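You operate a simulated robot arm through the tools that you are given. There is no shell and no other tool.

You are at the controls of a simulated robot arm. One attempt, no reset.

Task
Put the gauge that the green ticket names in the grey Sold tray, and lock the drawer.
Fine: dial up.

The check looks at the end state, three seconds after you hand in, the way a careful person would. Anything else that was tipped, shoved, dropped, spilled or broken makes it a failure.

Robot
A 6-joint arm with a three-finger gripper, fixed in place. Base frame: the origin is on the floor under the middle of its stand, x ahead of it, y to its left, z up. Readings come in mm, degrees, newtons and seconds.
It reaches about 1213 mm from its shoulder. Its first joint turns from -166.0 to 166.0 degrees. Payload 4.89 kg.
The tool frame sits at the grasp point between the pads (the TCP): z along the fingers, y along the line on which they close. The tips reach 30 mm beyond it. The gripper opens to 164 mm; its body begins 125 mm behind the TCP.
Orientation is told as [roll, pitch, yaw] about the base's x, y, z axes, in that order, counted from this pose: with the fingers straight down and closing along the base's y, the tool's x points along the base's -x, its y along +y and its z along -z.

Tools
- The arm moves only by the tool arm_command. Its argument "deltas" is text: rows parted by semicolons, each of 6 numbers parted by spaces: the shift along the base's x, y, z in cm, then the turn, a rotation vector about the base's x, y, z in degrees. In form: tx ty tz ax ay az; .... A call has 1 to 20 rows; each row shifts and turns the commanded pose from where the row before left it. "hand" is the opening, from 0 (shut) to 1 (fully open), set as the call begins (left out, the last holds). Rows are played at 5 a second. More than 50 mm and 8.6 degrees between two rows, or a gripper value outside its range, and nothing of the call is played. A pose out of reach is approached as far as the arm can. The call stops where the force on the tool passes 40 N (or 10 N more than at its start, if that is more) or the arm is blocked; 0.2 s more then pass. Each finger travels about 108 mm/s and halts on what it meets, pressing with about 34 N; the grip force reading is that of the motor and also rises with nothing between the fingers. The clock runs only during rows and for 0.2 s after the last one: add rows that do not move to give the fingers time. It gives the time, the measured TCP pose, the force on the tool (base axes), the opening and the grip force at its end, in the units of the frame above (readings bear some noise), with the torque about the TCP (base axes, N m) and any sound that the robot's microphone picked up.
- Cameras (640 x 400 px; columns grow to the right, rows downward): "scene" is fixed at [51, -500.3, 1321.7]; the picture's right is [0.23, -0.97, 0.00], its down [-0.44, -0.11, -0.89] and it looks along [0.87, 0.21, -0.45] (base axes); focal length 374 px, centre (320, 200). "wrist" rides on the gripper at [76, -2, -152] in the tool frame; the picture's right is [0.02, 1.00, 0.00], its down [-0.88, 0.02, -0.47] and it looks along [-0.47, 0.01, 0.88] (tool axes); focal length 247 px, centre (320, 200). There is no depth. A picture from a camera that has moved, and an enlarged one, comes with that camera's place and axes in the base frame and with its lens.
- grab_frame(camera): a new picture of that camera. It takes no simulated time.
- slide_trunk(by): moves the trunk up (or, below 0, down) by that many mm; the arm rides with it, the base frame stays. It gives what a move gives, with no picture.
- inspect(camera, box): a new picture of the part [left, top, right, bottom] of that camera's present view, enlarged. It takes no simulated time.
- close_job(): hands the job in; it is judged then, once.

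Places have to be worked out from the pictures, the camera data and where the tool is seen. Open the gripper and draw the arm clear of the work before you hand the job in, unless the task says otherwise.

The tools are called after ">>>" by a JSON object that holds its "api" and its "payload". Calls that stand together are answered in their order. arm_command: Moves the arm, as the interface text tells. Its arguments: {"type":"object","properties":{"deltas":{"type":"string"},"hand":{"type":"number"}},"required":["deltas"]} The other tools are called the same way: slide_trunk (by) moves the trunk up or down; grab_frame (camera) takes a picture; inspect (camera, box) takes an enlarged picture of a part of a camera's view; close_job () hands the job in.

At the start:

```text
t: 0.0
tool_pos: [639.1, -252.8, 1144.3]
tool_rot: [0.0, 0.1, 0.0]
wrist_force: [-0.1, -0.6, -0.3]
wrist_torque: [-0.01, -0.02, -0.02]
grip_width: 164.0
grip_force: 0.0
trunk travel left (down, up): [-100.0, 290.0]
```

scene: 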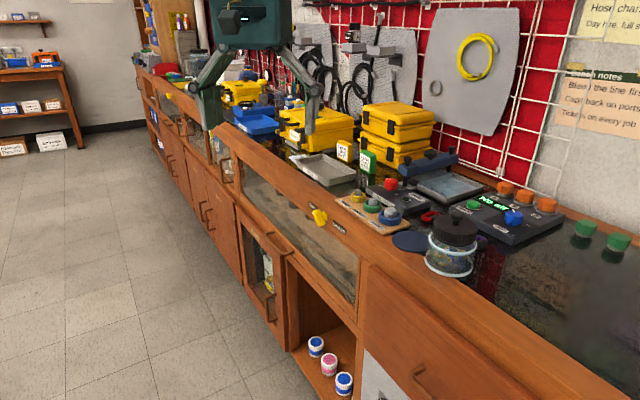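
wrist: 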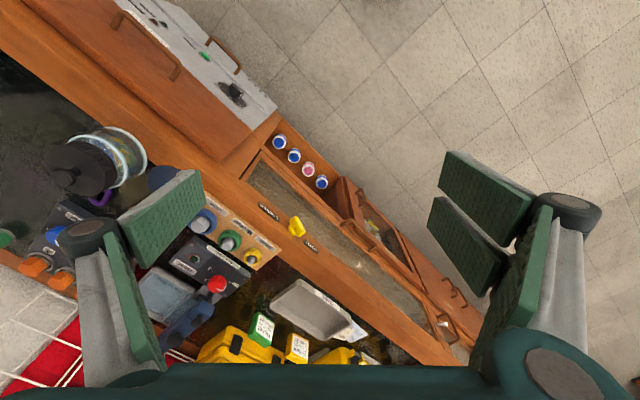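

I start by looking closely at the work area: the tickets, the gauges, the tray and the yellow lock knob on the drawer.

>>> {"api": "inspect", "payload": {"camera": "scene", "box": [300, 120, 460, 240]}}

>>> {"api": "inspect", "payload": {"camera": "scene", "box": [220, 150, 380, 310]}}

>>> {"api": "inspect", "payload": {"camera": "wrist", "box": [140, 180, 380, 370]}}

>>> {"api": "inspect", "payload": {"camera": "wrist", "box": [220, 120, 360, 260]}}

>>> {"api": "inspect", "payload": {"camera": "scene", "box": [540, 0, 640, 150]}}

```text
3.33 times, centred on (380, 180) of scene
camera zoom: at [51.0, -500.3, 1321.7], right [0.23, -0.97, 0.0], down [-0.44, -0.11, -0.89], along [0.87, 0.21, -0.45], focal length 1246 px, centre (120, 267)
```

zoom: 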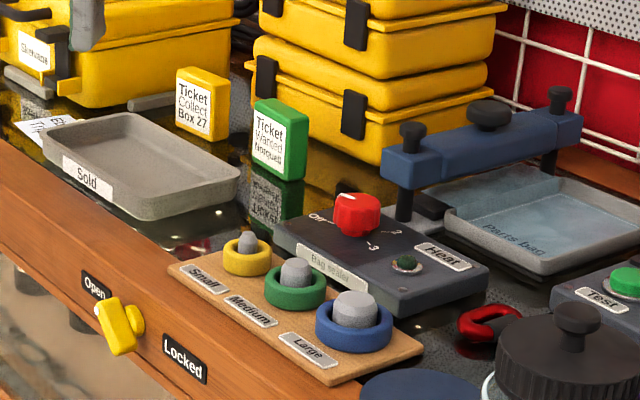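

```text
2.50 times, centred on (300, 230) of scene
camera zoom: at [51.0, -500.3, 1321.7], right [0.23, -0.97, 0.0], down [-0.44, -0.11, -0.89], along [0.87, 0.21, -0.45], focal length 934 px, centre (370, 125)
```

zoom: 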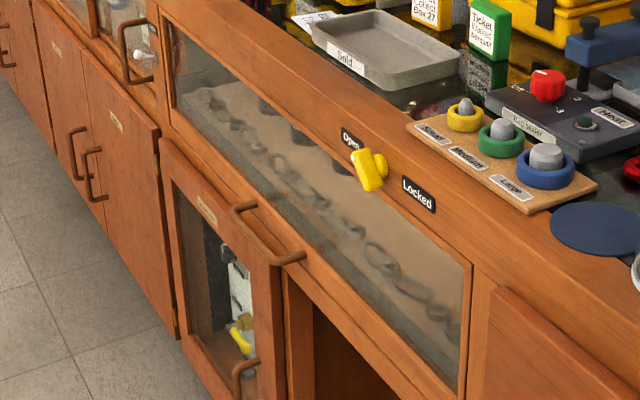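

```text
2.11 times, centred on (260, 275) of wrist
camera zoom: at [563.2, -253.2, 1298.0], right [-0.02, 1.0, 0.0], down [0.88, 0.02, 0.47], along [0.47, 0.01, -0.88], focal length 520 px, centre (446, 42)
```

zoom: 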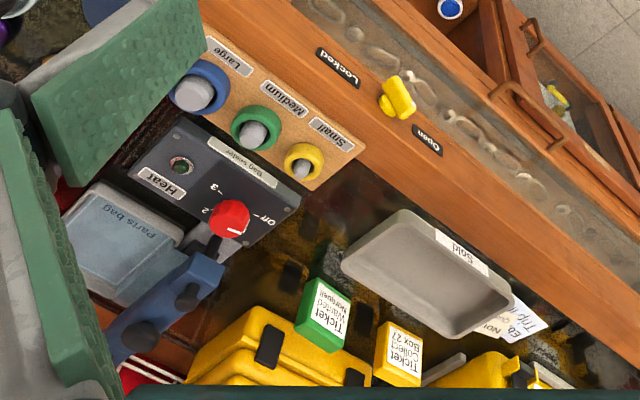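

```text
2.86 times, centred on (290, 190) of wrist
camera zoom: at [563.2, -253.2, 1298.0], right [-0.02, 1.0, 0.0], down [0.88, 0.02, 0.47], along [0.47, 0.01, -0.88], focal length 706 px, centre (406, 229)
```

zoom: 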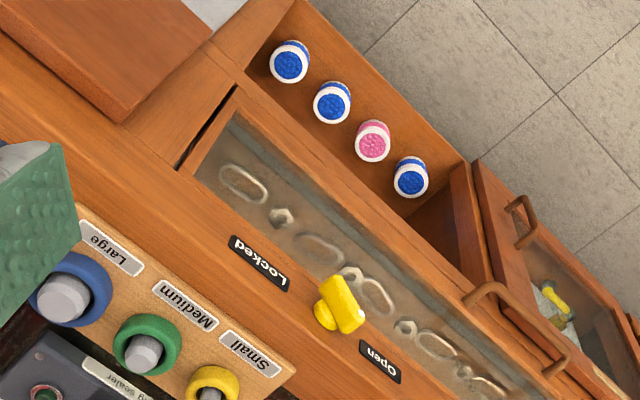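

```text
2.67 times, centred on (590, 75) of scene
camera zoom: at [51.0, -500.3, 1321.7], right [0.23, -0.97, 0.0], down [-0.44, -0.11, -0.89], along [0.87, 0.21, -0.45], focal length 996 px, centre (-400, 533)
```

zoom: 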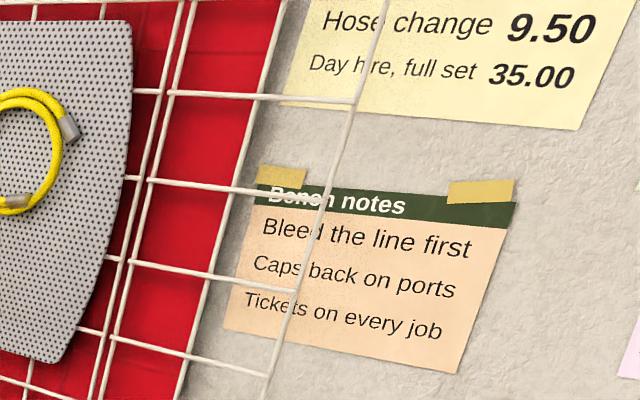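

The green ticket reads something like "Wanted Narquell". I'll zoom tightly on it, and on the rest of the bench for gauges and their name labels.

>>> {"api": "inspect", "payload": {"camera": "scene", "box": [355, 142, 385, 178]}}

>>> {"api": "inspect", "payload": {"camera": "scene", "box": [270, 100, 360, 170]}}

>>> {"api": "inspect", "payload": {"camera": "scene", "box": [130, 20, 310, 150]}}

>>> {"api": "inspect", "payload": {"camera": "scene", "box": [390, 140, 640, 310]}}

>>> {"api": "inspect", "payload": {"camera": "wrist", "box": [240, 270, 400, 370]}}

>>> {"api": "inspect", "payload": {"camera": "scene", "box": [0, 10, 140, 160]}}

```text
11.11 times, centred on (370, 160) of scene
camera zoom: at [51.0, -500.3, 1321.7], right [0.23, -0.97, 0.0], down [-0.44, -0.11, -0.89], along [0.87, 0.21, -0.45], focal length 4152 px, centre (-236, 644)
```

zoom: 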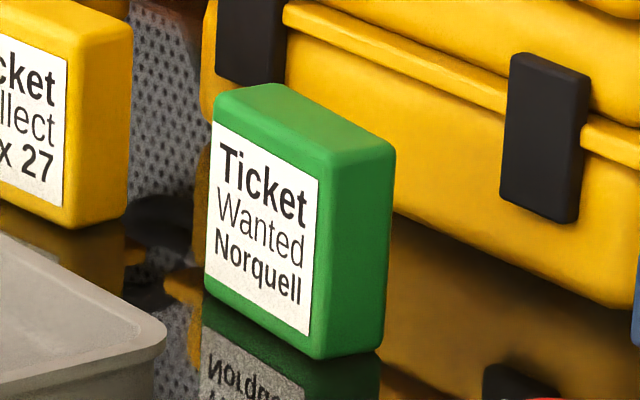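

```text
5.71 times, centred on (315, 135) of scene
camera zoom: at [51.0, -500.3, 1321.7], right [0.23, -0.97, 0.0], down [-0.44, -0.11, -0.89], along [0.87, 0.21, -0.45], focal length 2135 px, centre (349, 571)
```

zoom: 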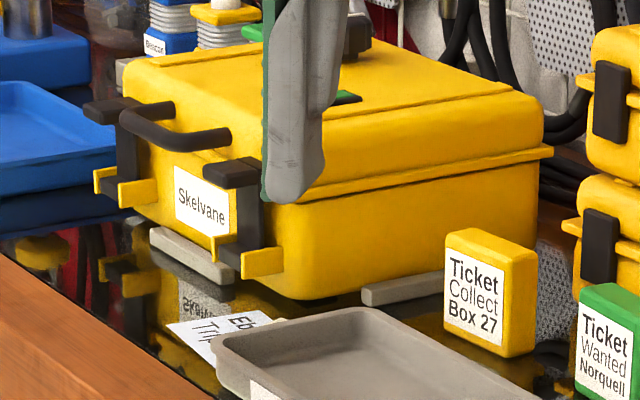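

```text
3.08 times, centred on (220, 85) of scene
camera zoom: at [51.0, -500.3, 1321.7], right [0.23, -0.97, 0.0], down [-0.44, -0.11, -0.89], along [0.87, 0.21, -0.45], focal length 1150 px, centre (628, 554)
```

zoom: 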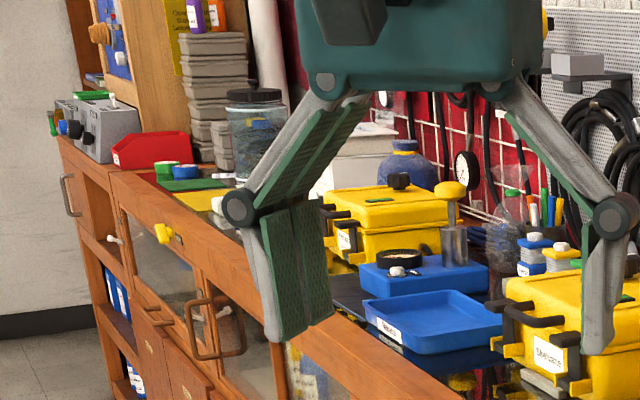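

```text
2.35 times, centred on (515, 225) of scene
camera zoom: at [51.0, -500.3, 1321.7], right [0.23, -0.97, 0.0], down [-0.44, -0.11, -0.89], along [0.87, 0.21, -0.45], focal length 879 px, centre (-139, 141)
```

zoom: 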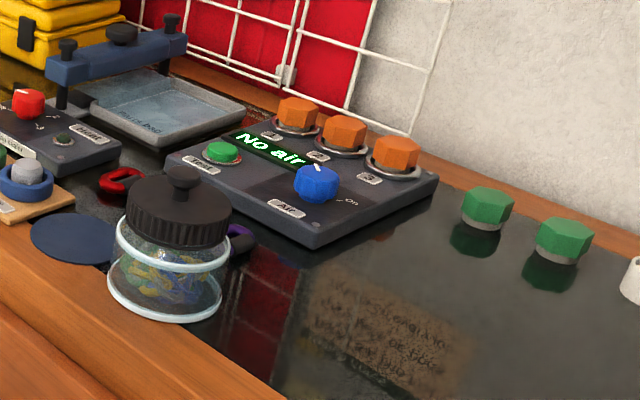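

```text
4.00 times, centred on (320, 320) of wrist
camera zoom: at [563.2, -253.2, 1298.0], right [-0.02, 1.0, 0.0], down [0.88, 0.02, 0.47], along [0.47, 0.01, -0.88], focal length 988 px, centre (320, -280)
```

zoom: 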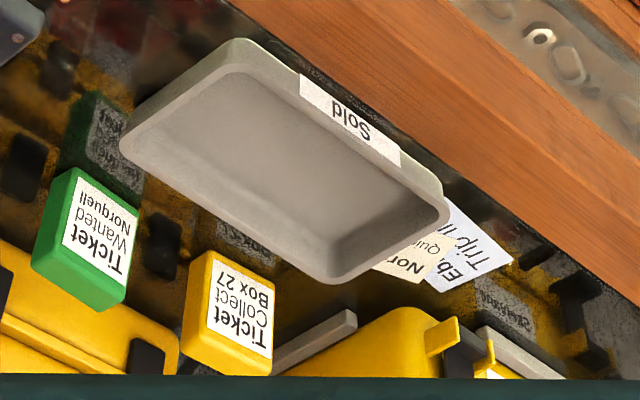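

```text
2.67 times, centred on (70, 85) of scene
camera zoom: at [51.0, -500.3, 1321.7], right [0.23, -0.97, 0.0], down [-0.44, -0.11, -0.89], along [0.87, 0.21, -0.45], focal length 996 px, centre (987, 507)
```

zoom: 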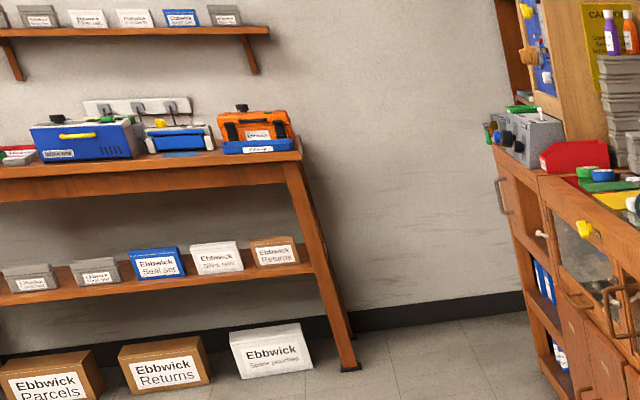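

The ticket reads "Wanted Norquell". I see a dial gauge near the wall and paper notes tucked behind the Sold tray; I'll zoom on those.

>>> {"api": "inspect", "payload": {"camera": "scene", "box": [215, 50, 305, 120]}}

>>> {"api": "inspect", "payload": {"camera": "scene", "box": [285, 0, 445, 110]}}

>>> {"api": "inspect", "payload": {"camera": "wrist", "box": [325, 310, 375, 350]}}

>>> {"api": "inspect", "payload": {"camera": "scene", "box": [290, 140, 350, 180]}}

>>> {"api": "inspect", "payload": {"camera": "wrist", "box": [330, 170, 480, 350]}}

```text
5.71 times, centred on (260, 85) of scene
camera zoom: at [51.0, -500.3, 1321.7], right [0.23, -0.97, 0.0], down [-0.44, -0.11, -0.89], along [0.87, 0.21, -0.45], focal length 2135 px, centre (663, 857)
```

zoom: 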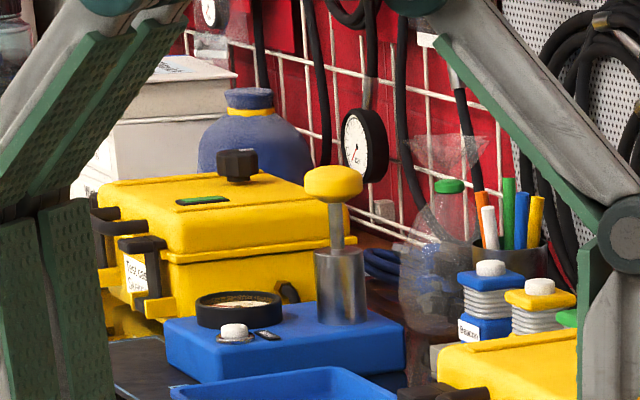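

```text
3.64 times, centred on (365, 55) of scene
camera zoom: at [51.0, -500.3, 1321.7], right [0.23, -0.97, 0.0], down [-0.44, -0.11, -0.89], along [0.87, 0.21, -0.45], focal length 1359 px, centre (156, 727)
```

zoom: 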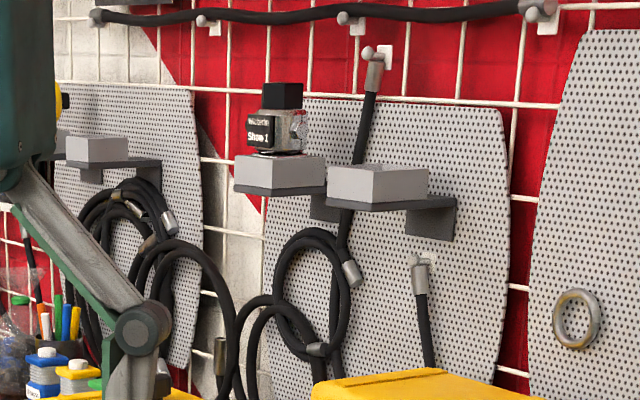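

```text
10.00 times, centred on (350, 330) of wrist
camera zoom: at [563.2, -253.2, 1298.0], right [-0.02, 1.0, 0.0], down [0.88, 0.02, 0.47], along [0.47, 0.01, -0.88], focal length 2470 px, centre (20, -1100)
```

zoom: 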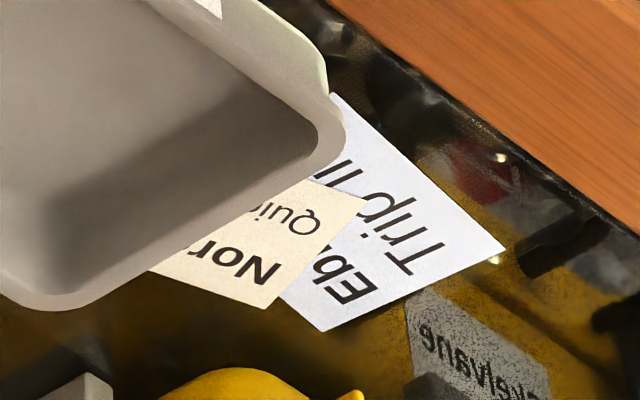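

```text
10.00 times, centred on (320, 160) of scene
camera zoom: at [51.0, -500.3, 1321.7], right [0.23, -0.97, 0.0], down [-0.44, -0.11, -0.89], along [0.87, 0.21, -0.45], focal length 3737 px, centre (320, 600)
```

zoom: 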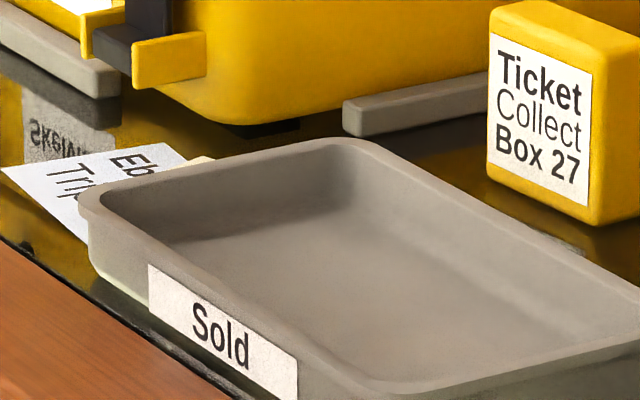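

```text
2.22 times, centred on (405, 260) of wrist
camera zoom: at [563.2, -253.2, 1298.0], right [-0.02, 1.0, 0.0], down [0.88, 0.02, 0.47], along [0.47, 0.01, -0.88], focal length 549 px, centre (131, 67)
```

zoom: 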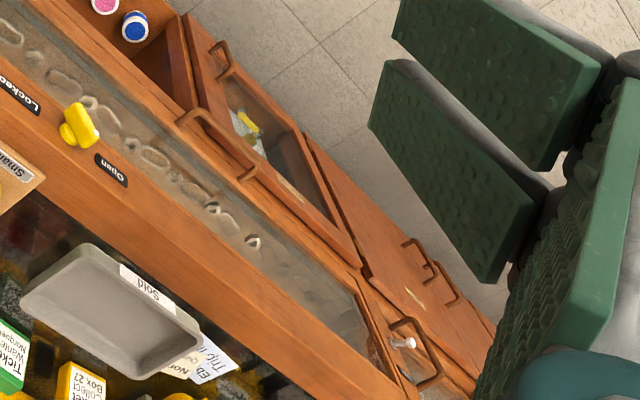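

There is a small device on one of the pegboard shelves with a label; I'll zoom in tightly on it and other candidate gauges.

>>> {"api": "inspect", "payload": {"camera": "scene", "box": [338, 15, 398, 55]}}

>>> {"api": "inspect", "payload": {"camera": "scene", "box": [345, 18, 369, 42]}}

>>> {"api": "inspect", "payload": {"camera": "scene", "box": [260, 60, 290, 90]}}

>>> {"api": "inspect", "payload": {"camera": "scene", "box": [130, 0, 220, 70]}}

>>> {"api": "inspect", "payload": {"camera": "scene", "box": [230, 90, 320, 150]}}

>>> {"api": "inspect", "payload": {"camera": "scene", "box": [230, 200, 300, 330]}}

```text
10.00 times, centred on (368, 35) of scene
camera zoom: at [51.0, -500.3, 1321.7], right [0.23, -0.97, 0.0], down [-0.44, -0.11, -0.89], along [0.87, 0.21, -0.45], focal length 3737 px, centre (-160, 1850)
```

zoom: 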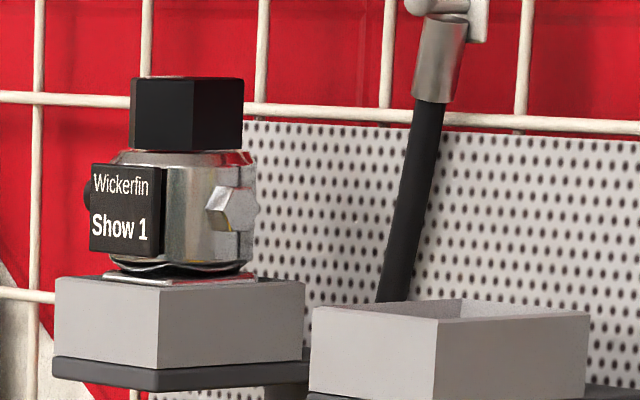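

```text
16.00 times, centred on (357, 30) of scene
camera zoom: at [51.0, -500.3, 1321.7], right [0.23, -0.97, 0.0], down [-0.44, -0.11, -0.89], along [0.87, 0.21, -0.45], focal length 5979 px, centre (-272, 2920)
```

zoom: 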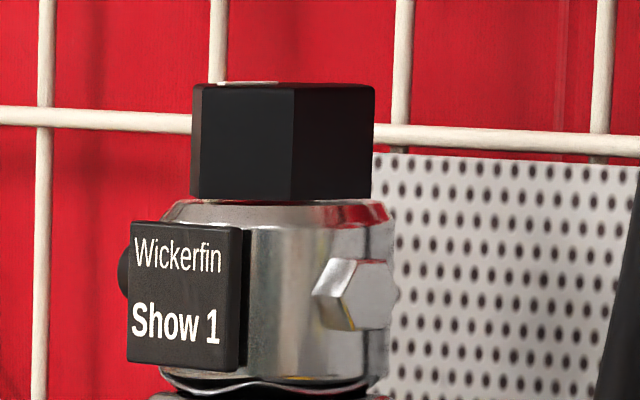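

```text
13.33 times, centred on (275, 75) of scene
camera zoom: at [51.0, -500.3, 1321.7], right [0.23, -0.97, 0.0], down [-0.44, -0.11, -0.89], along [0.87, 0.21, -0.45], focal length 4983 px, centre (920, 1867)
```

zoom: 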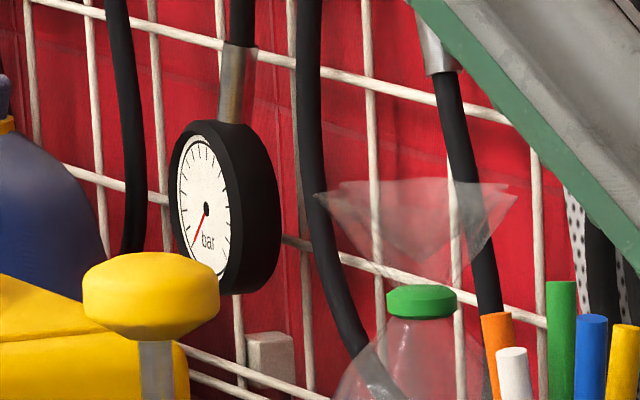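

```text
5.71 times, centred on (175, 35) of scene
camera zoom: at [51.0, -500.3, 1321.7], right [0.23, -0.97, 0.0], down [-0.44, -0.11, -0.89], along [0.87, 0.21, -0.45], focal length 2135 px, centre (1149, 1143)
```

zoom: 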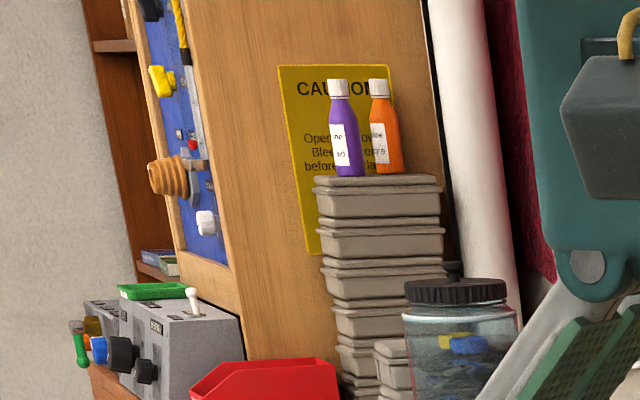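

```text
6.67 times, centred on (275, 120) of scene
camera zoom: at [51.0, -500.3, 1321.7], right [0.23, -0.97, 0.0], down [-0.44, -0.11, -0.89], along [0.87, 0.21, -0.45], focal length 2491 px, centre (620, 733)
```

zoom: 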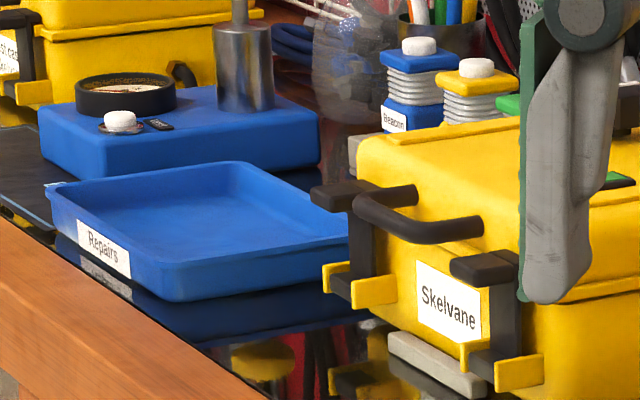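

```text
3.08 times, centred on (265, 265) of scene
camera zoom: at [51.0, -500.3, 1321.7], right [0.23, -0.97, 0.0], down [-0.44, -0.11, -0.89], along [0.87, 0.21, -0.45], focal length 1150 px, centre (489, 0)
```

zoom: 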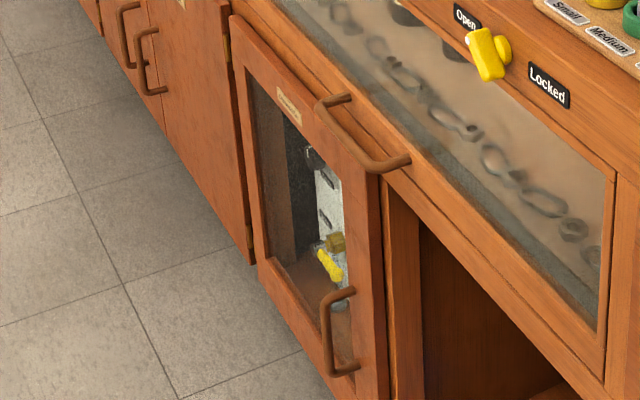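

The knob triangulates to about [863, -300, 856]. I still need to find the gauges; I'll zoom on the drawer contents and the black round item on the blue block.

>>> {"api": "inspect", "payload": {"camera": "scene", "box": [235, 85, 275, 115]}}

>>> {"api": "inspect", "payload": {"camera": "scene", "box": [235, 160, 365, 310]}}

>>> {"api": "inspect", "payload": {"camera": "scene", "box": [265, 180, 305, 220]}}

>>> {"api": "inspect", "payload": {"camera": "wrist", "box": [240, 150, 440, 340]}}

>>> {"api": "inspect", "payload": {"camera": "scene", "box": [255, 250, 285, 310]}}

>>> {"api": "inspect", "payload": {"camera": "scene", "box": [130, 60, 240, 200]}}

```text
13.33 times, centred on (255, 100) of scene
camera zoom: at [51.0, -500.3, 1321.7], right [0.23, -0.97, 0.0], down [-0.44, -0.11, -0.89], along [0.87, 0.21, -0.45], focal length 4983 px, centre (1187, 1533)
```

zoom: 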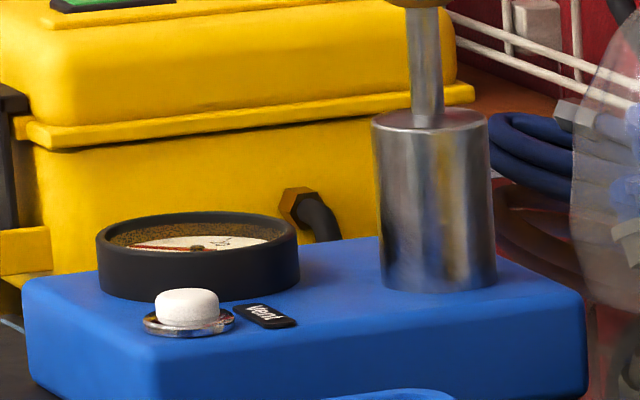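

```text
2.67 times, centred on (300, 235) of scene
camera zoom: at [51.0, -500.3, 1321.7], right [0.23, -0.97, 0.0], down [-0.44, -0.11, -0.89], along [0.87, 0.21, -0.45], focal length 996 px, centre (373, 107)
```

zoom: 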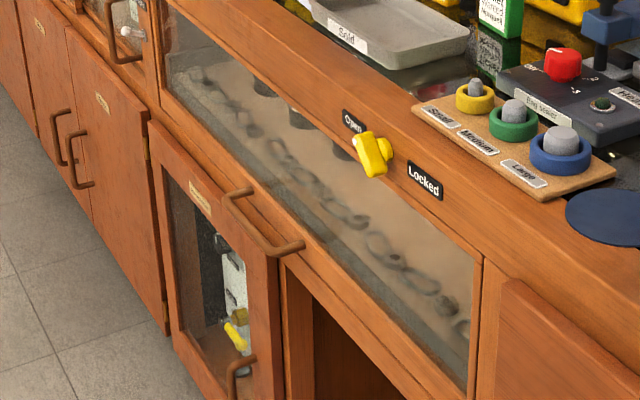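

```text
10.00 times, centred on (285, 200) of scene
camera zoom: at [51.0, -500.3, 1321.7], right [0.23, -0.97, 0.0], down [-0.44, -0.11, -0.89], along [0.87, 0.21, -0.45], focal length 3737 px, centre (670, 200)
```

zoom: 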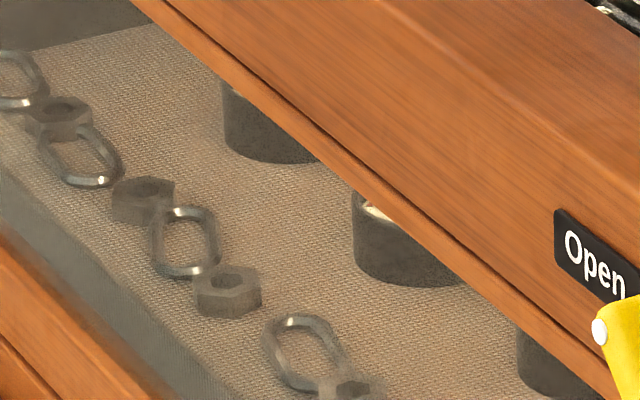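

```text
2.11 times, centred on (340, 245) of wrist
camera zoom: at [563.2, -253.2, 1298.0], right [-0.02, 1.0, 0.0], down [0.88, 0.02, 0.47], along [0.47, 0.01, -0.88], focal length 520 px, centre (278, 105)
```

zoom: 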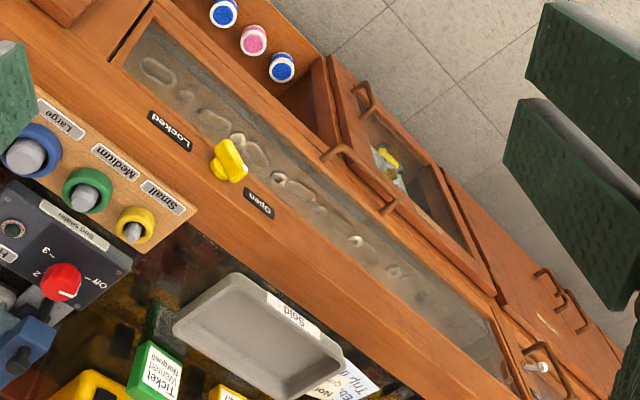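

```text
6.67 times, centred on (270, 280) of scene
camera zoom: at [51.0, -500.3, 1321.7], right [0.23, -0.97, 0.0], down [-0.44, -0.11, -0.89], along [0.87, 0.21, -0.45], focal length 2491 px, centre (653, -333)
```

zoom: 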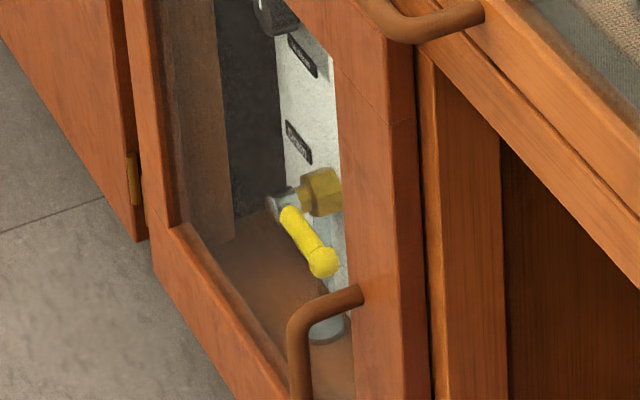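

```text
2.86 times, centred on (185, 130) of scene
camera zoom: at [51.0, -500.3, 1321.7], right [0.23, -0.97, 0.0], down [-0.44, -0.11, -0.89], along [0.87, 0.21, -0.45], focal length 1068 px, centre (706, 400)
```

zoom: 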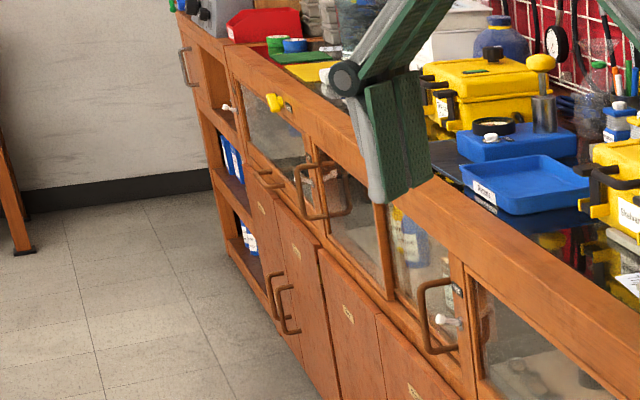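

The drawer behind the glass front holds several short round gauges, so it has to be pulled out. The bench front runs along about (0.68, 0.74), with the outward normal about (-0.74, 0.68). I turn the hand to face the bench and move in front of the drawer for a better view.

>>> {"api": "arm_command", "payload": {"deltas": "3.5 2.75 -1.2 0 0 -5.33; 3.5 2.75 -1.2 0 0 -5.33; 3.5 2.75 -1.2 0 0 -5.33; 3.5 2.75 -1.2 0 0 -5.33; 3.5 2.75 -1.2 0 0 -5.33; 3.5 2.75 -1.2 0 0 -5.33; 3.5 2.75 -1.2 0 0 -5.33; 3.5 2.75 -1.2 0 0 -5.33"}}

>>> {"api": "grab_frame", "payload": {"camera": "wrist"}}

>>> {"api": "grab_frame", "payload": {"camera": "scene"}}

```text
t: 1.8
tool_pos: [919.9, -32.7, 1051.4]
tool_rot: [-0.1, 0.0, -42.7]
wrist_force: [-1.2, -1.5, 2.1]
wrist_torque: [0.22, -0.3, 0.04]
grip_width: 164.0
grip_force: 0.1
trunk travel left (down, up): [-100.0, 290.0]
```

```text
taken
camera wrist: at [861.7, 18.5, 1203.4], right [0.66, 0.75, 0.0], down [0.66, -0.58, 0.47], along [0.36, -0.31, -0.88], focal length 247 px, centre (320, 200)
```

wrist: 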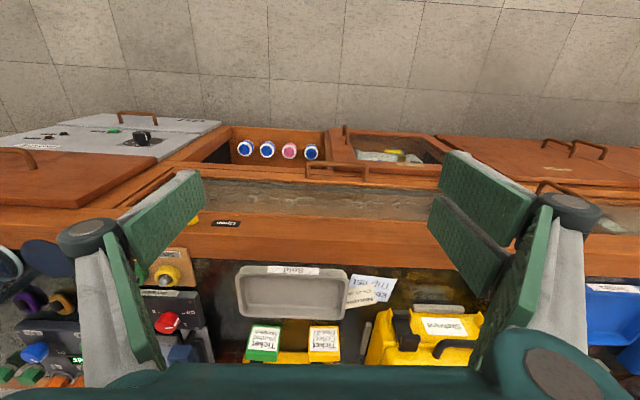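

```text
taken
```

scene: 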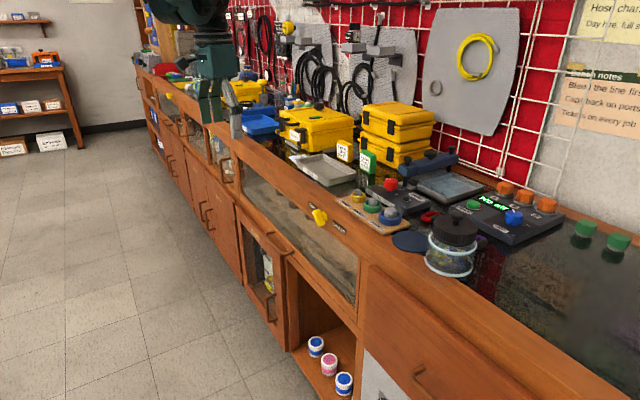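

From here the handle sits near [1052, -95, 630] and the tray near [1109, -259, 880]. I'll enlarge the handle, knob and tray regions in this wrist view.

>>> {"api": "inspect", "payload": {"camera": "wrist", "box": [100, 100, 460, 325]}}

>>> {"api": "inspect", "payload": {"camera": "wrist", "box": [220, 250, 420, 375]}}

>>> {"api": "inspect", "payload": {"camera": "wrist", "box": [270, 140, 410, 240]}}

>>> {"api": "inspect", "payload": {"camera": "scene", "box": [300, 195, 360, 245]}}

>>> {"api": "inspect", "payload": {"camera": "scene", "box": [170, 0, 270, 140]}}

```text
1.78 times, centred on (280, 212) of wrist
camera zoom: at [861.7, 18.5, 1203.4], right [0.66, 0.75, 0.0], down [0.66, -0.58, 0.47], along [0.36, -0.31, -0.88], focal length 439 px, centre (391, 178)
```

zoom: 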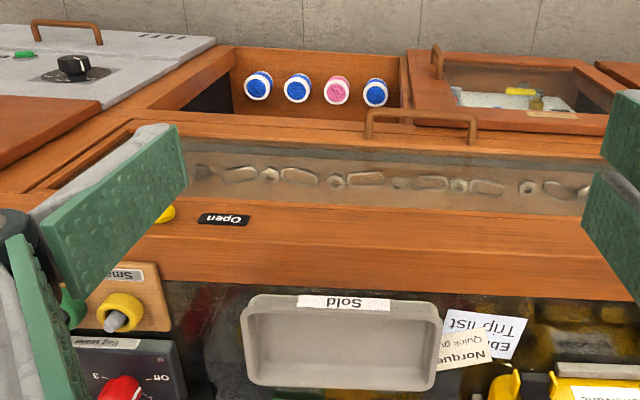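

```text
3.20 times, centred on (320, 312) of wrist
camera zoom: at [861.7, 18.5, 1203.4], right [0.66, 0.75, 0.0], down [0.66, -0.58, 0.47], along [0.36, -0.31, -0.88], focal length 790 px, centre (320, -160)
```

zoom: 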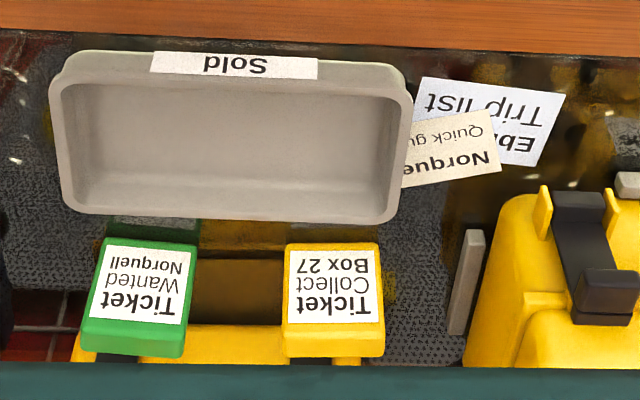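

```text
4.00 times, centred on (340, 190) of wrist
camera zoom: at [861.7, 18.5, 1203.4], right [0.66, 0.75, 0.0], down [0.66, -0.58, 0.47], along [0.36, -0.31, -0.88], focal length 988 px, centre (240, 240)
```

zoom: 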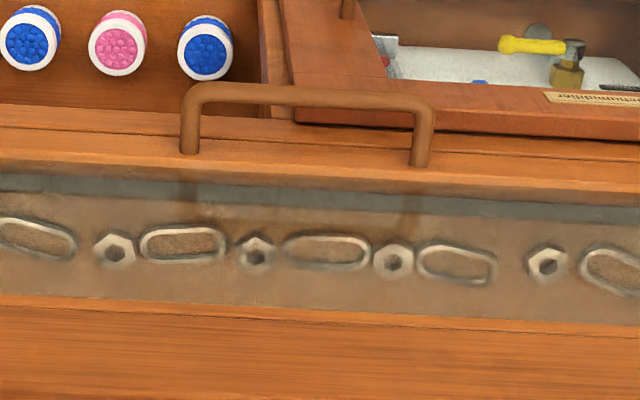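

```text
8.00 times, centred on (330, 220) of scene
camera zoom: at [51.0, -500.3, 1321.7], right [0.23, -0.97, 0.0], down [-0.44, -0.11, -0.89], along [0.87, 0.21, -0.45], focal length 2990 px, centre (240, 40)
```

zoom: 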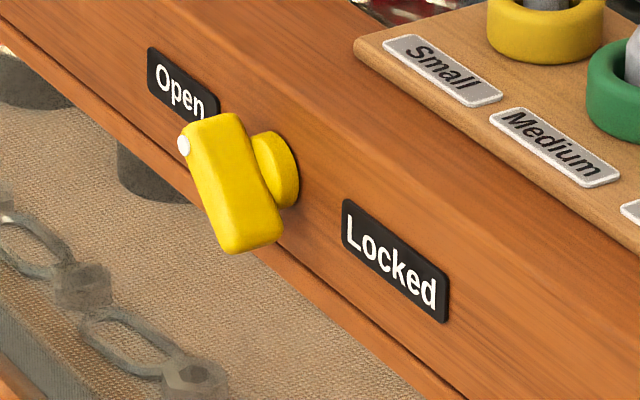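

```text
2.86 times, centred on (220, 70) of scene
camera zoom: at [51.0, -500.3, 1321.7], right [0.23, -0.97, 0.0], down [-0.44, -0.11, -0.89], along [0.87, 0.21, -0.45], focal length 1068 px, centre (606, 571)
```

zoom: 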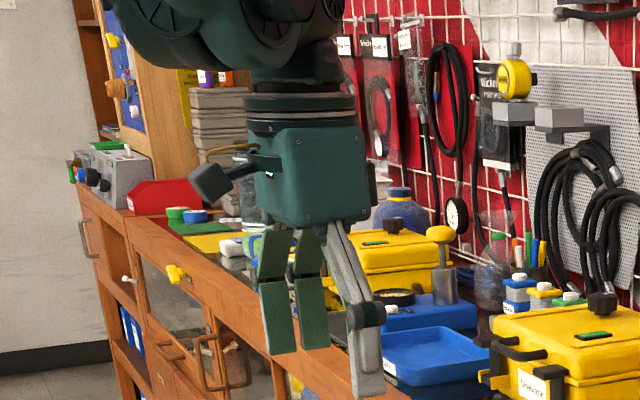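

The handle is a C-shaped bar about 140 mm long, standing off about 38 mm, and the knob bar points up-left toward "Open". I now swing the hand so the fingers point horizontally at the drawer front and close vertically, staying clear in front of the bench.

>>> {"api": "arm_command", "payload": {"deltas": "0 0 0 -6.53 -0.26 4.62; 0 0 0 -6.53 -0.26 4.62; 0 0 0 -6.53 -0.26 4.62; 0 0 0 -6.53 -0.26 4.62; 0 0 0 -6.53 -0.26 4.62; 0 0 0 -6.53 -0.26 4.62; 0 0 0 -6.53 -0.26 4.62; 0 0 0 -6.53 -0.26 4.62; 0 0 0 -6.53 -0.26 4.62; 0 0 0 -6.53 -0.26 4.62; 0 0 0 -6.53 -0.26 4.62; 0 0 0 -6.53 -0.26 4.62; 0 0 0 -6.53 -0.26 4.62; 0 0 0 -6.53 -0.26 4.62; 0 0 0 -6.53 -0.26 4.62"}}

>>> {"api": "grab_frame", "payload": {"camera": "wrist"}}

>>> {"api": "grab_frame", "payload": {"camera": "scene"}}

```text
t: 5.0
tool_pos: [919.3, -31.7, 1049.9]
tool_rot: [-90.1, 0.1, 47.4]
wrist_force: [0.3, 1.6, 0.2]
wrist_torque: [0.02, 0.01, -0.05]
grip_width: 164.1
grip_force: 0.0
trunk travel left (down, up): [-100.0, 290.0]
```

```text
taken
camera wrist: at [755.8, 15.5, 1051.9], right [-0.02, -0.02, -1.0], down [0.25, 0.97, -0.02], along [0.97, -0.25, -0.01], focal length 247 px, centre (320, 200)
```

wrist: 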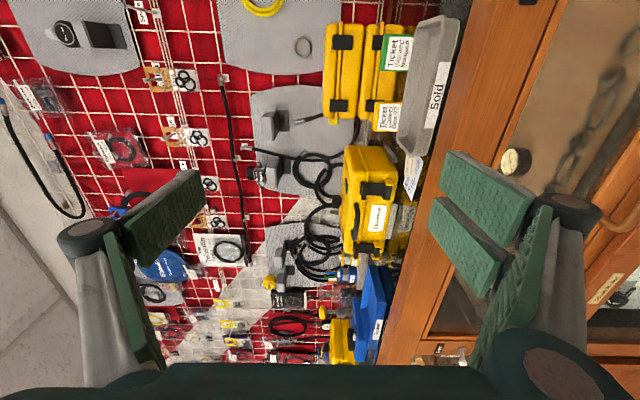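

```text
taken
```

scene: 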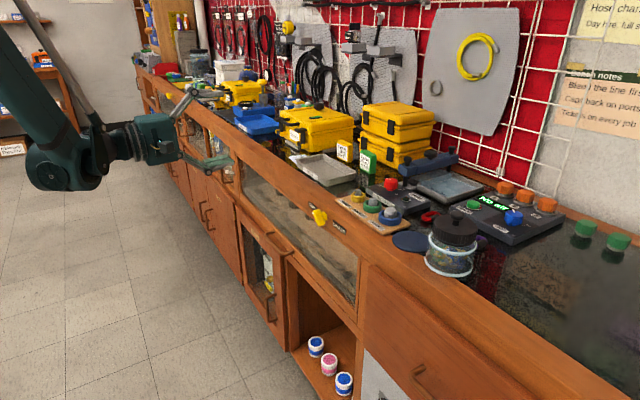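

The horizontal orientation works and one gauge shows through the glass. I lower by about 200 mm and look again at the drawer contents.

>>> {"api": "arm_command", "payload": {"deltas": "0 0 -4.2 0 0 0; 0 0 -4.2 0 0 0; 0 0 -4.2 0 0 0; 0 0 -4.2 0 0 0; 0 0 -4.2 0 0 0"}}

>>> {"api": "grab_frame", "payload": {"camera": "wrist"}}

>>> {"api": "inspect", "payload": {"camera": "wrist", "box": [260, 0, 560, 190]}}

```text
t: 6.2
tool_pos: [939.7, -26.3, 854.2]
tool_rot: [-89.9, 0.0, 47.3]
wrist_force: [-1.2, -0.1, 1.8]
wrist_torque: [0.14, 0.12, 0.17]
grip_width: 163.9
grip_force: 0.2
out of reach, approached as far as the arm can: row 4, 5
trunk travel left (down, up): [-100.0, 290.0]
```

```text
taken
camera wrist: at [775.5, 22.7, 857.8], right [-0.02, -0.02, -1.0], down [0.25, 0.97, -0.02], along [0.97, -0.25, -0.01], focal length 247 px, centre (320, 200)
```

wrist: 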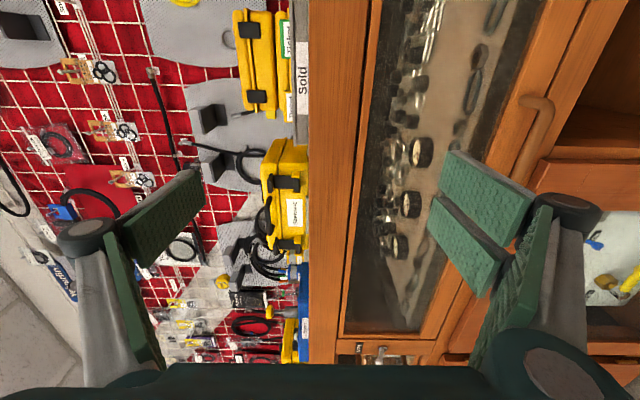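

```text
2.11 times, centred on (410, 95) of wrist
camera zoom: at [775.5, 22.7, 857.8], right [-0.02, -0.02, -1.0], down [0.25, 0.97, -0.02], along [0.97, -0.25, -0.01], focal length 520 px, centre (130, 421)
```

zoom: 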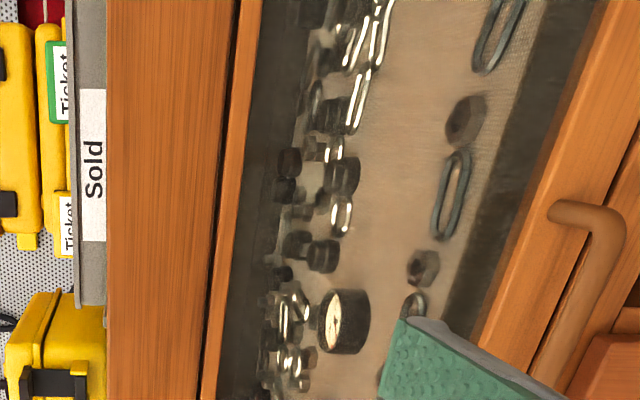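

The last rows were reported out of reach, and the arm drifted slightly outward. I'll look at the arm's configuration and at the gauges visible through the glass.

>>> {"api": "grab_frame", "payload": {"camera": "scene"}}

>>> {"api": "inspect", "payload": {"camera": "scene", "box": [0, 0, 256, 320]}}

>>> {"api": "inspect", "payload": {"camera": "wrist", "box": [360, 120, 450, 270]}}

```text
taken
```

scene: 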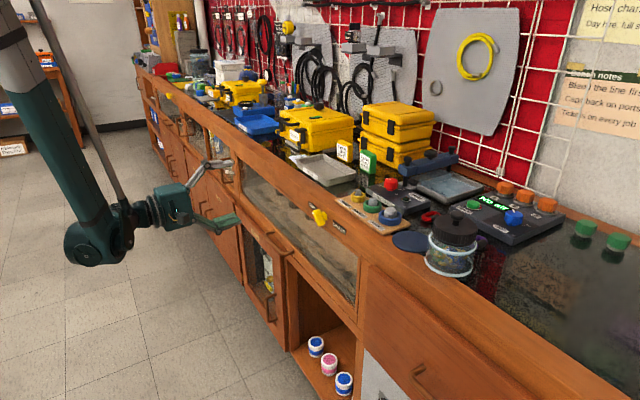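

```text
1.25 times, centred on (128, 160) of scene
camera zoom: at [51.0, -500.3, 1321.7], right [0.23, -0.97, 0.0], down [-0.44, -0.11, -0.89], along [0.87, 0.21, -0.45], focal length 467 px, centre (560, 250)
```

zoom: 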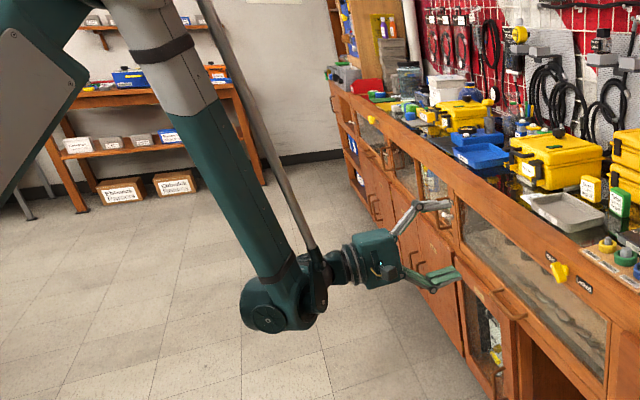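

```text
2.67 times, centred on (405, 195) of wrist
camera zoom: at [775.5, 22.7, 857.8], right [-0.02, -0.02, -1.0], down [0.25, 0.97, -0.02], along [0.97, -0.25, -0.01], focal length 659 px, centre (93, 213)
```

zoom: 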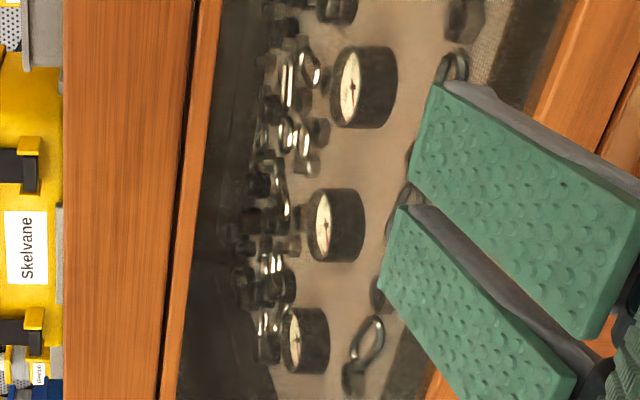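

Three black gauges about 58 mm across stand dial-up in the drawer, near n≈-990. For the handle I'll tilt the fingers 45° down, which keeps the wrist in reach, narrow the hand, and move closer to see the handle.

>>> {"api": "arm_command", "payload": {"deltas": "0.8 0.3 0 5.09 5.51 0; 0.8 0.3 0 5.09 5.51 0; 0.8 0.3 -1.3 5.09 5.51 0; 0.8 0.3 -1.3 5.09 5.51 0; 0.8 0.3 -2.6 5.09 5.51 0; 0.8 0.3 -2.6 5.09 5.51 0", "hand": 0.4}}

>>> {"api": "grab_frame", "payload": {"camera": "wrist"}}

>>> {"api": "grab_frame", "payload": {"camera": "scene"}}

```text
t: 7.6
tool_pos: [990.4, -8.3, 776.4]
tool_rot: [-45.0, 0.0, 47.4]
wrist_force: [-0.8, -0.1, 0.6]
wrist_torque: [0.03, 0.0, 0.05]
grip_width: 65.7
grip_force: 0.1
trunk travel left (down, up): [-100.0, 290.0]
```

```text
taken
camera wrist: at [860.0, 8.0, 885.9], right [-0.54, 0.46, -0.71], down [0.34, 0.88, 0.32], along [0.77, -0.07, -0.63], focal length 247 px, centre (320, 200)
```

wrist: 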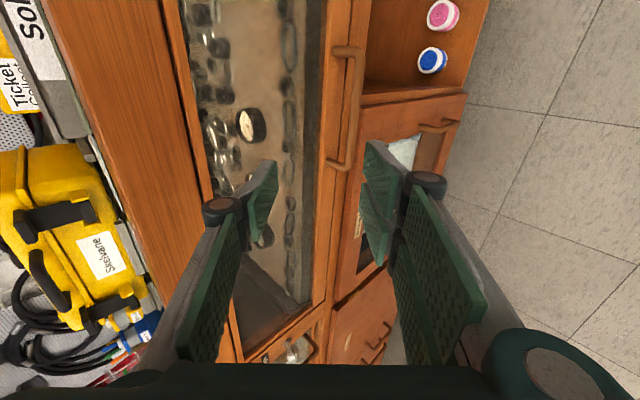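

```text
taken
```

scene: 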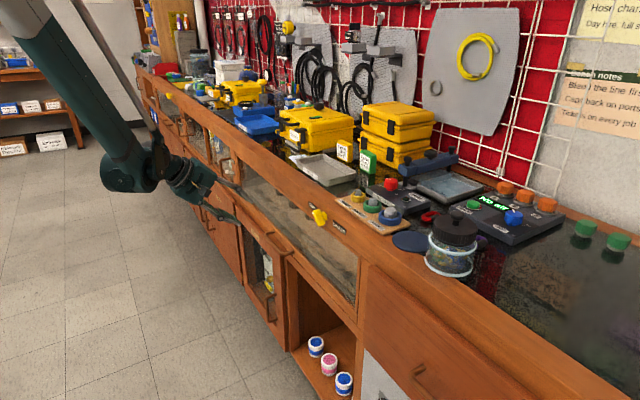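

I can now see the handle clearly in the wrist view; I'll enlarge it to place it accurately.

>>> {"api": "inspect", "payload": {"camera": "wrist", "box": [280, 20, 440, 190]}}

>>> {"api": "inspect", "payload": {"camera": "wrist", "box": [180, 0, 360, 320]}}

```text
2.35 times, centred on (360, 105) of wrist
camera zoom: at [860.0, 8.0, 885.9], right [-0.54, 0.46, -0.71], down [0.34, 0.88, 0.32], along [0.77, -0.07, -0.63], focal length 581 px, centre (226, 424)
```

zoom: 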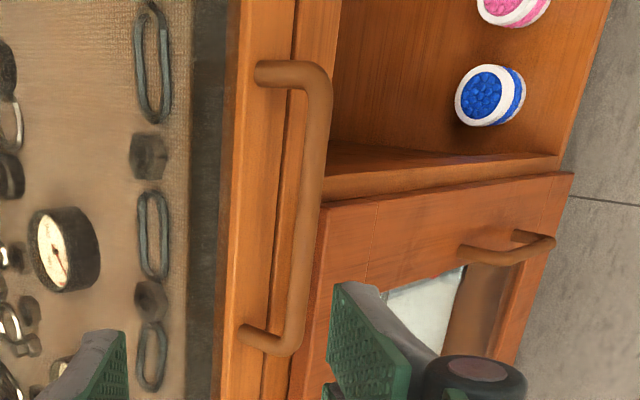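

```text
1.25 times, centred on (270, 160) of wrist
camera zoom: at [860.0, 8.0, 885.9], right [-0.54, 0.46, -0.71], down [0.34, 0.88, 0.32], along [0.77, -0.07, -0.63], focal length 309 px, centre (382, 250)
```

zoom: 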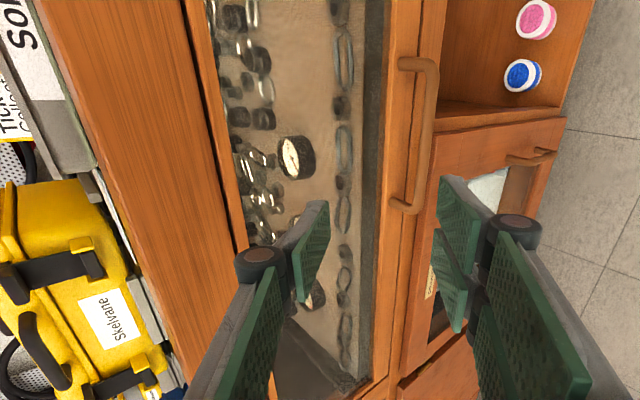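

The handle bar's middle triangulates to about [1048, -95, 617]. I narrow the hand to about 40 mm and move to a stand-off 80 mm back along the tool axis, then check visually.

>>> {"api": "arm_command", "payload": {"deltas": "0.1 -1.2 -3.3 0 0 0; 0.1 -1.2 -3.3 0 0 0; 0.1 -1.2 -3.3 0 0 0; 0 0 0 0 0 0", "hand": 0.25}}

>>> {"api": "grab_frame", "payload": {"camera": "wrist"}}

>>> {"api": "inspect", "payload": {"camera": "wrist", "box": [240, 40, 440, 240]}}

>>> {"api": "inspect", "payload": {"camera": "scene", "box": [150, 130, 330, 310]}}

```text
t: 8.6
tool_pos: [993.0, -46.0, 676.7]
tool_rot: [-45.1, 0.1, 47.4]
wrist_force: [0.0, 0.5, -0.1]
wrist_torque: [0.01, 0.0, 0.02]
grip_width: 41.1
grip_force: 0.0
trunk travel left (down, up): [-100.0, 290.0]
```

```text
taken
camera wrist: at [862.1, -29.3, 786.9], right [-0.54, 0.46, -0.71], down [0.34, 0.88, 0.32], along [0.77, -0.07, -0.63], focal length 247 px, centre (320, 200)
```

wrist: 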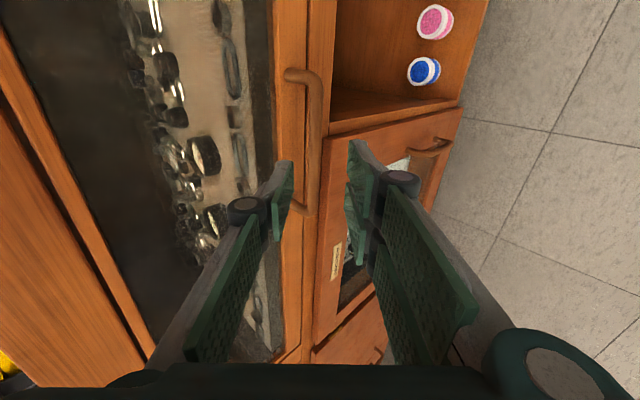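

```text
2.00 times, centred on (340, 140) of wrist
camera zoom: at [862.1, -29.3, 786.9], right [-0.54, 0.46, -0.71], down [0.34, 0.88, 0.32], along [0.77, -0.07, -0.63], focal length 494 px, centre (280, 320)
```

zoom: 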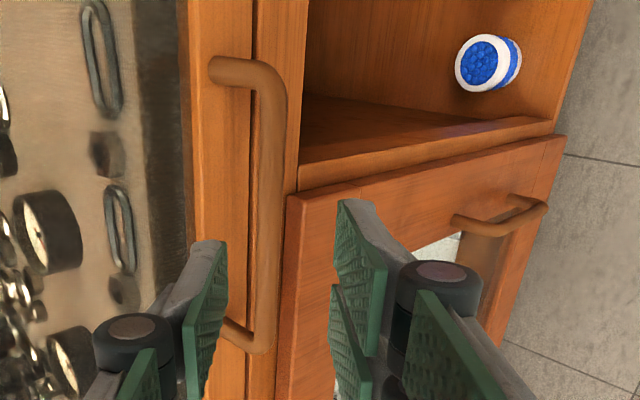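

```text
2.22 times, centred on (240, 220) of scene
camera zoom: at [51.0, -500.3, 1321.7], right [0.23, -0.97, 0.0], down [-0.44, -0.11, -0.89], along [0.87, 0.21, -0.45], focal length 830 px, centre (498, 156)
```

zoom: 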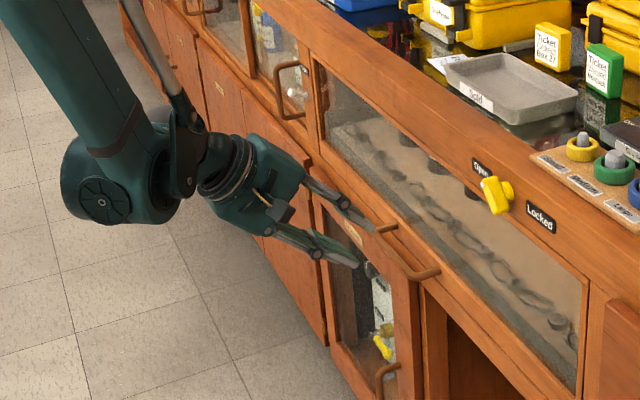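

The bar lies about 7 mm to the thumb side of the tool axis and 95–103 mm ahead, which is the line I want. I advance 70 mm along the tool axis and re-check.

>>> {"api": "arm_command", "payload": {"deltas": "1.82 -1.68 -2.47 0 0 0; 1.82 -1.68 -2.47 0 0 0; 0 0 0 0 0 0"}}

>>> {"api": "grab_frame", "payload": {"camera": "wrist"}}

>>> {"api": "inspect", "payload": {"camera": "wrist", "box": [240, 80, 400, 240]}}

>>> {"api": "inspect", "payload": {"camera": "scene", "box": [200, 180, 320, 280]}}

```text
t: 9.4
tool_pos: [1030.2, -78.8, 629.8]
tool_rot: [-45.1, 0.0, 47.3]
wrist_force: [-0.7, 0.1, 0.8]
wrist_torque: [0.02, 0.0, 0.03]
grip_width: 41.1
grip_force: 0.0
trunk travel left (down, up): [-100.0, 290.0]
```

```text
taken
camera wrist: at [899.6, -62.6, 739.1], right [-0.53, 0.46, -0.71], down [0.34, 0.88, 0.32], along [0.77, -0.07, -0.63], focal length 247 px, centre (320, 200)
```

wrist: 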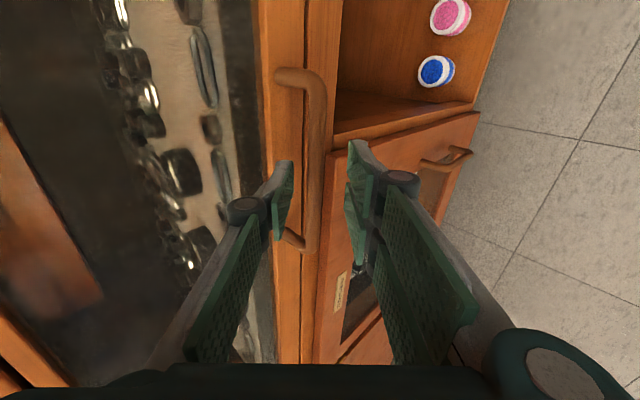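

```text
2.50 times, centred on (320, 160) of wrist
camera zoom: at [899.6, -62.6, 739.1], right [-0.53, 0.46, -0.71], down [0.34, 0.88, 0.32], along [0.77, -0.07, -0.63], focal length 617 px, centre (320, 300)
```

zoom: 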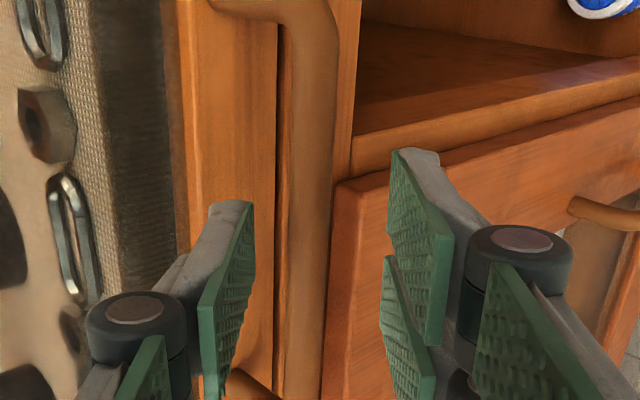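

```text
4.00 times, centred on (260, 230) of scene
camera zoom: at [51.0, -500.3, 1321.7], right [0.23, -0.97, 0.0], down [-0.44, -0.11, -0.89], along [0.87, 0.21, -0.45], focal length 1495 px, centre (560, 80)
```

zoom: 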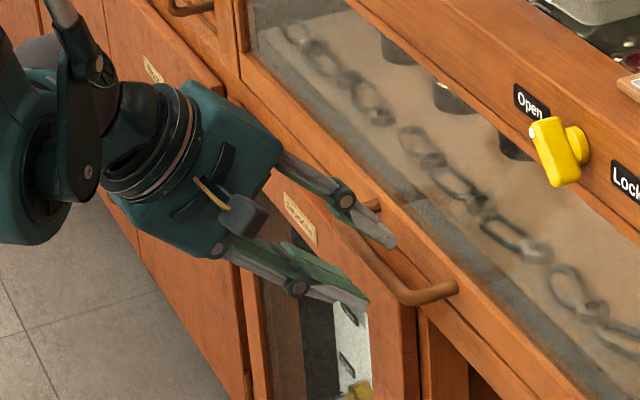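

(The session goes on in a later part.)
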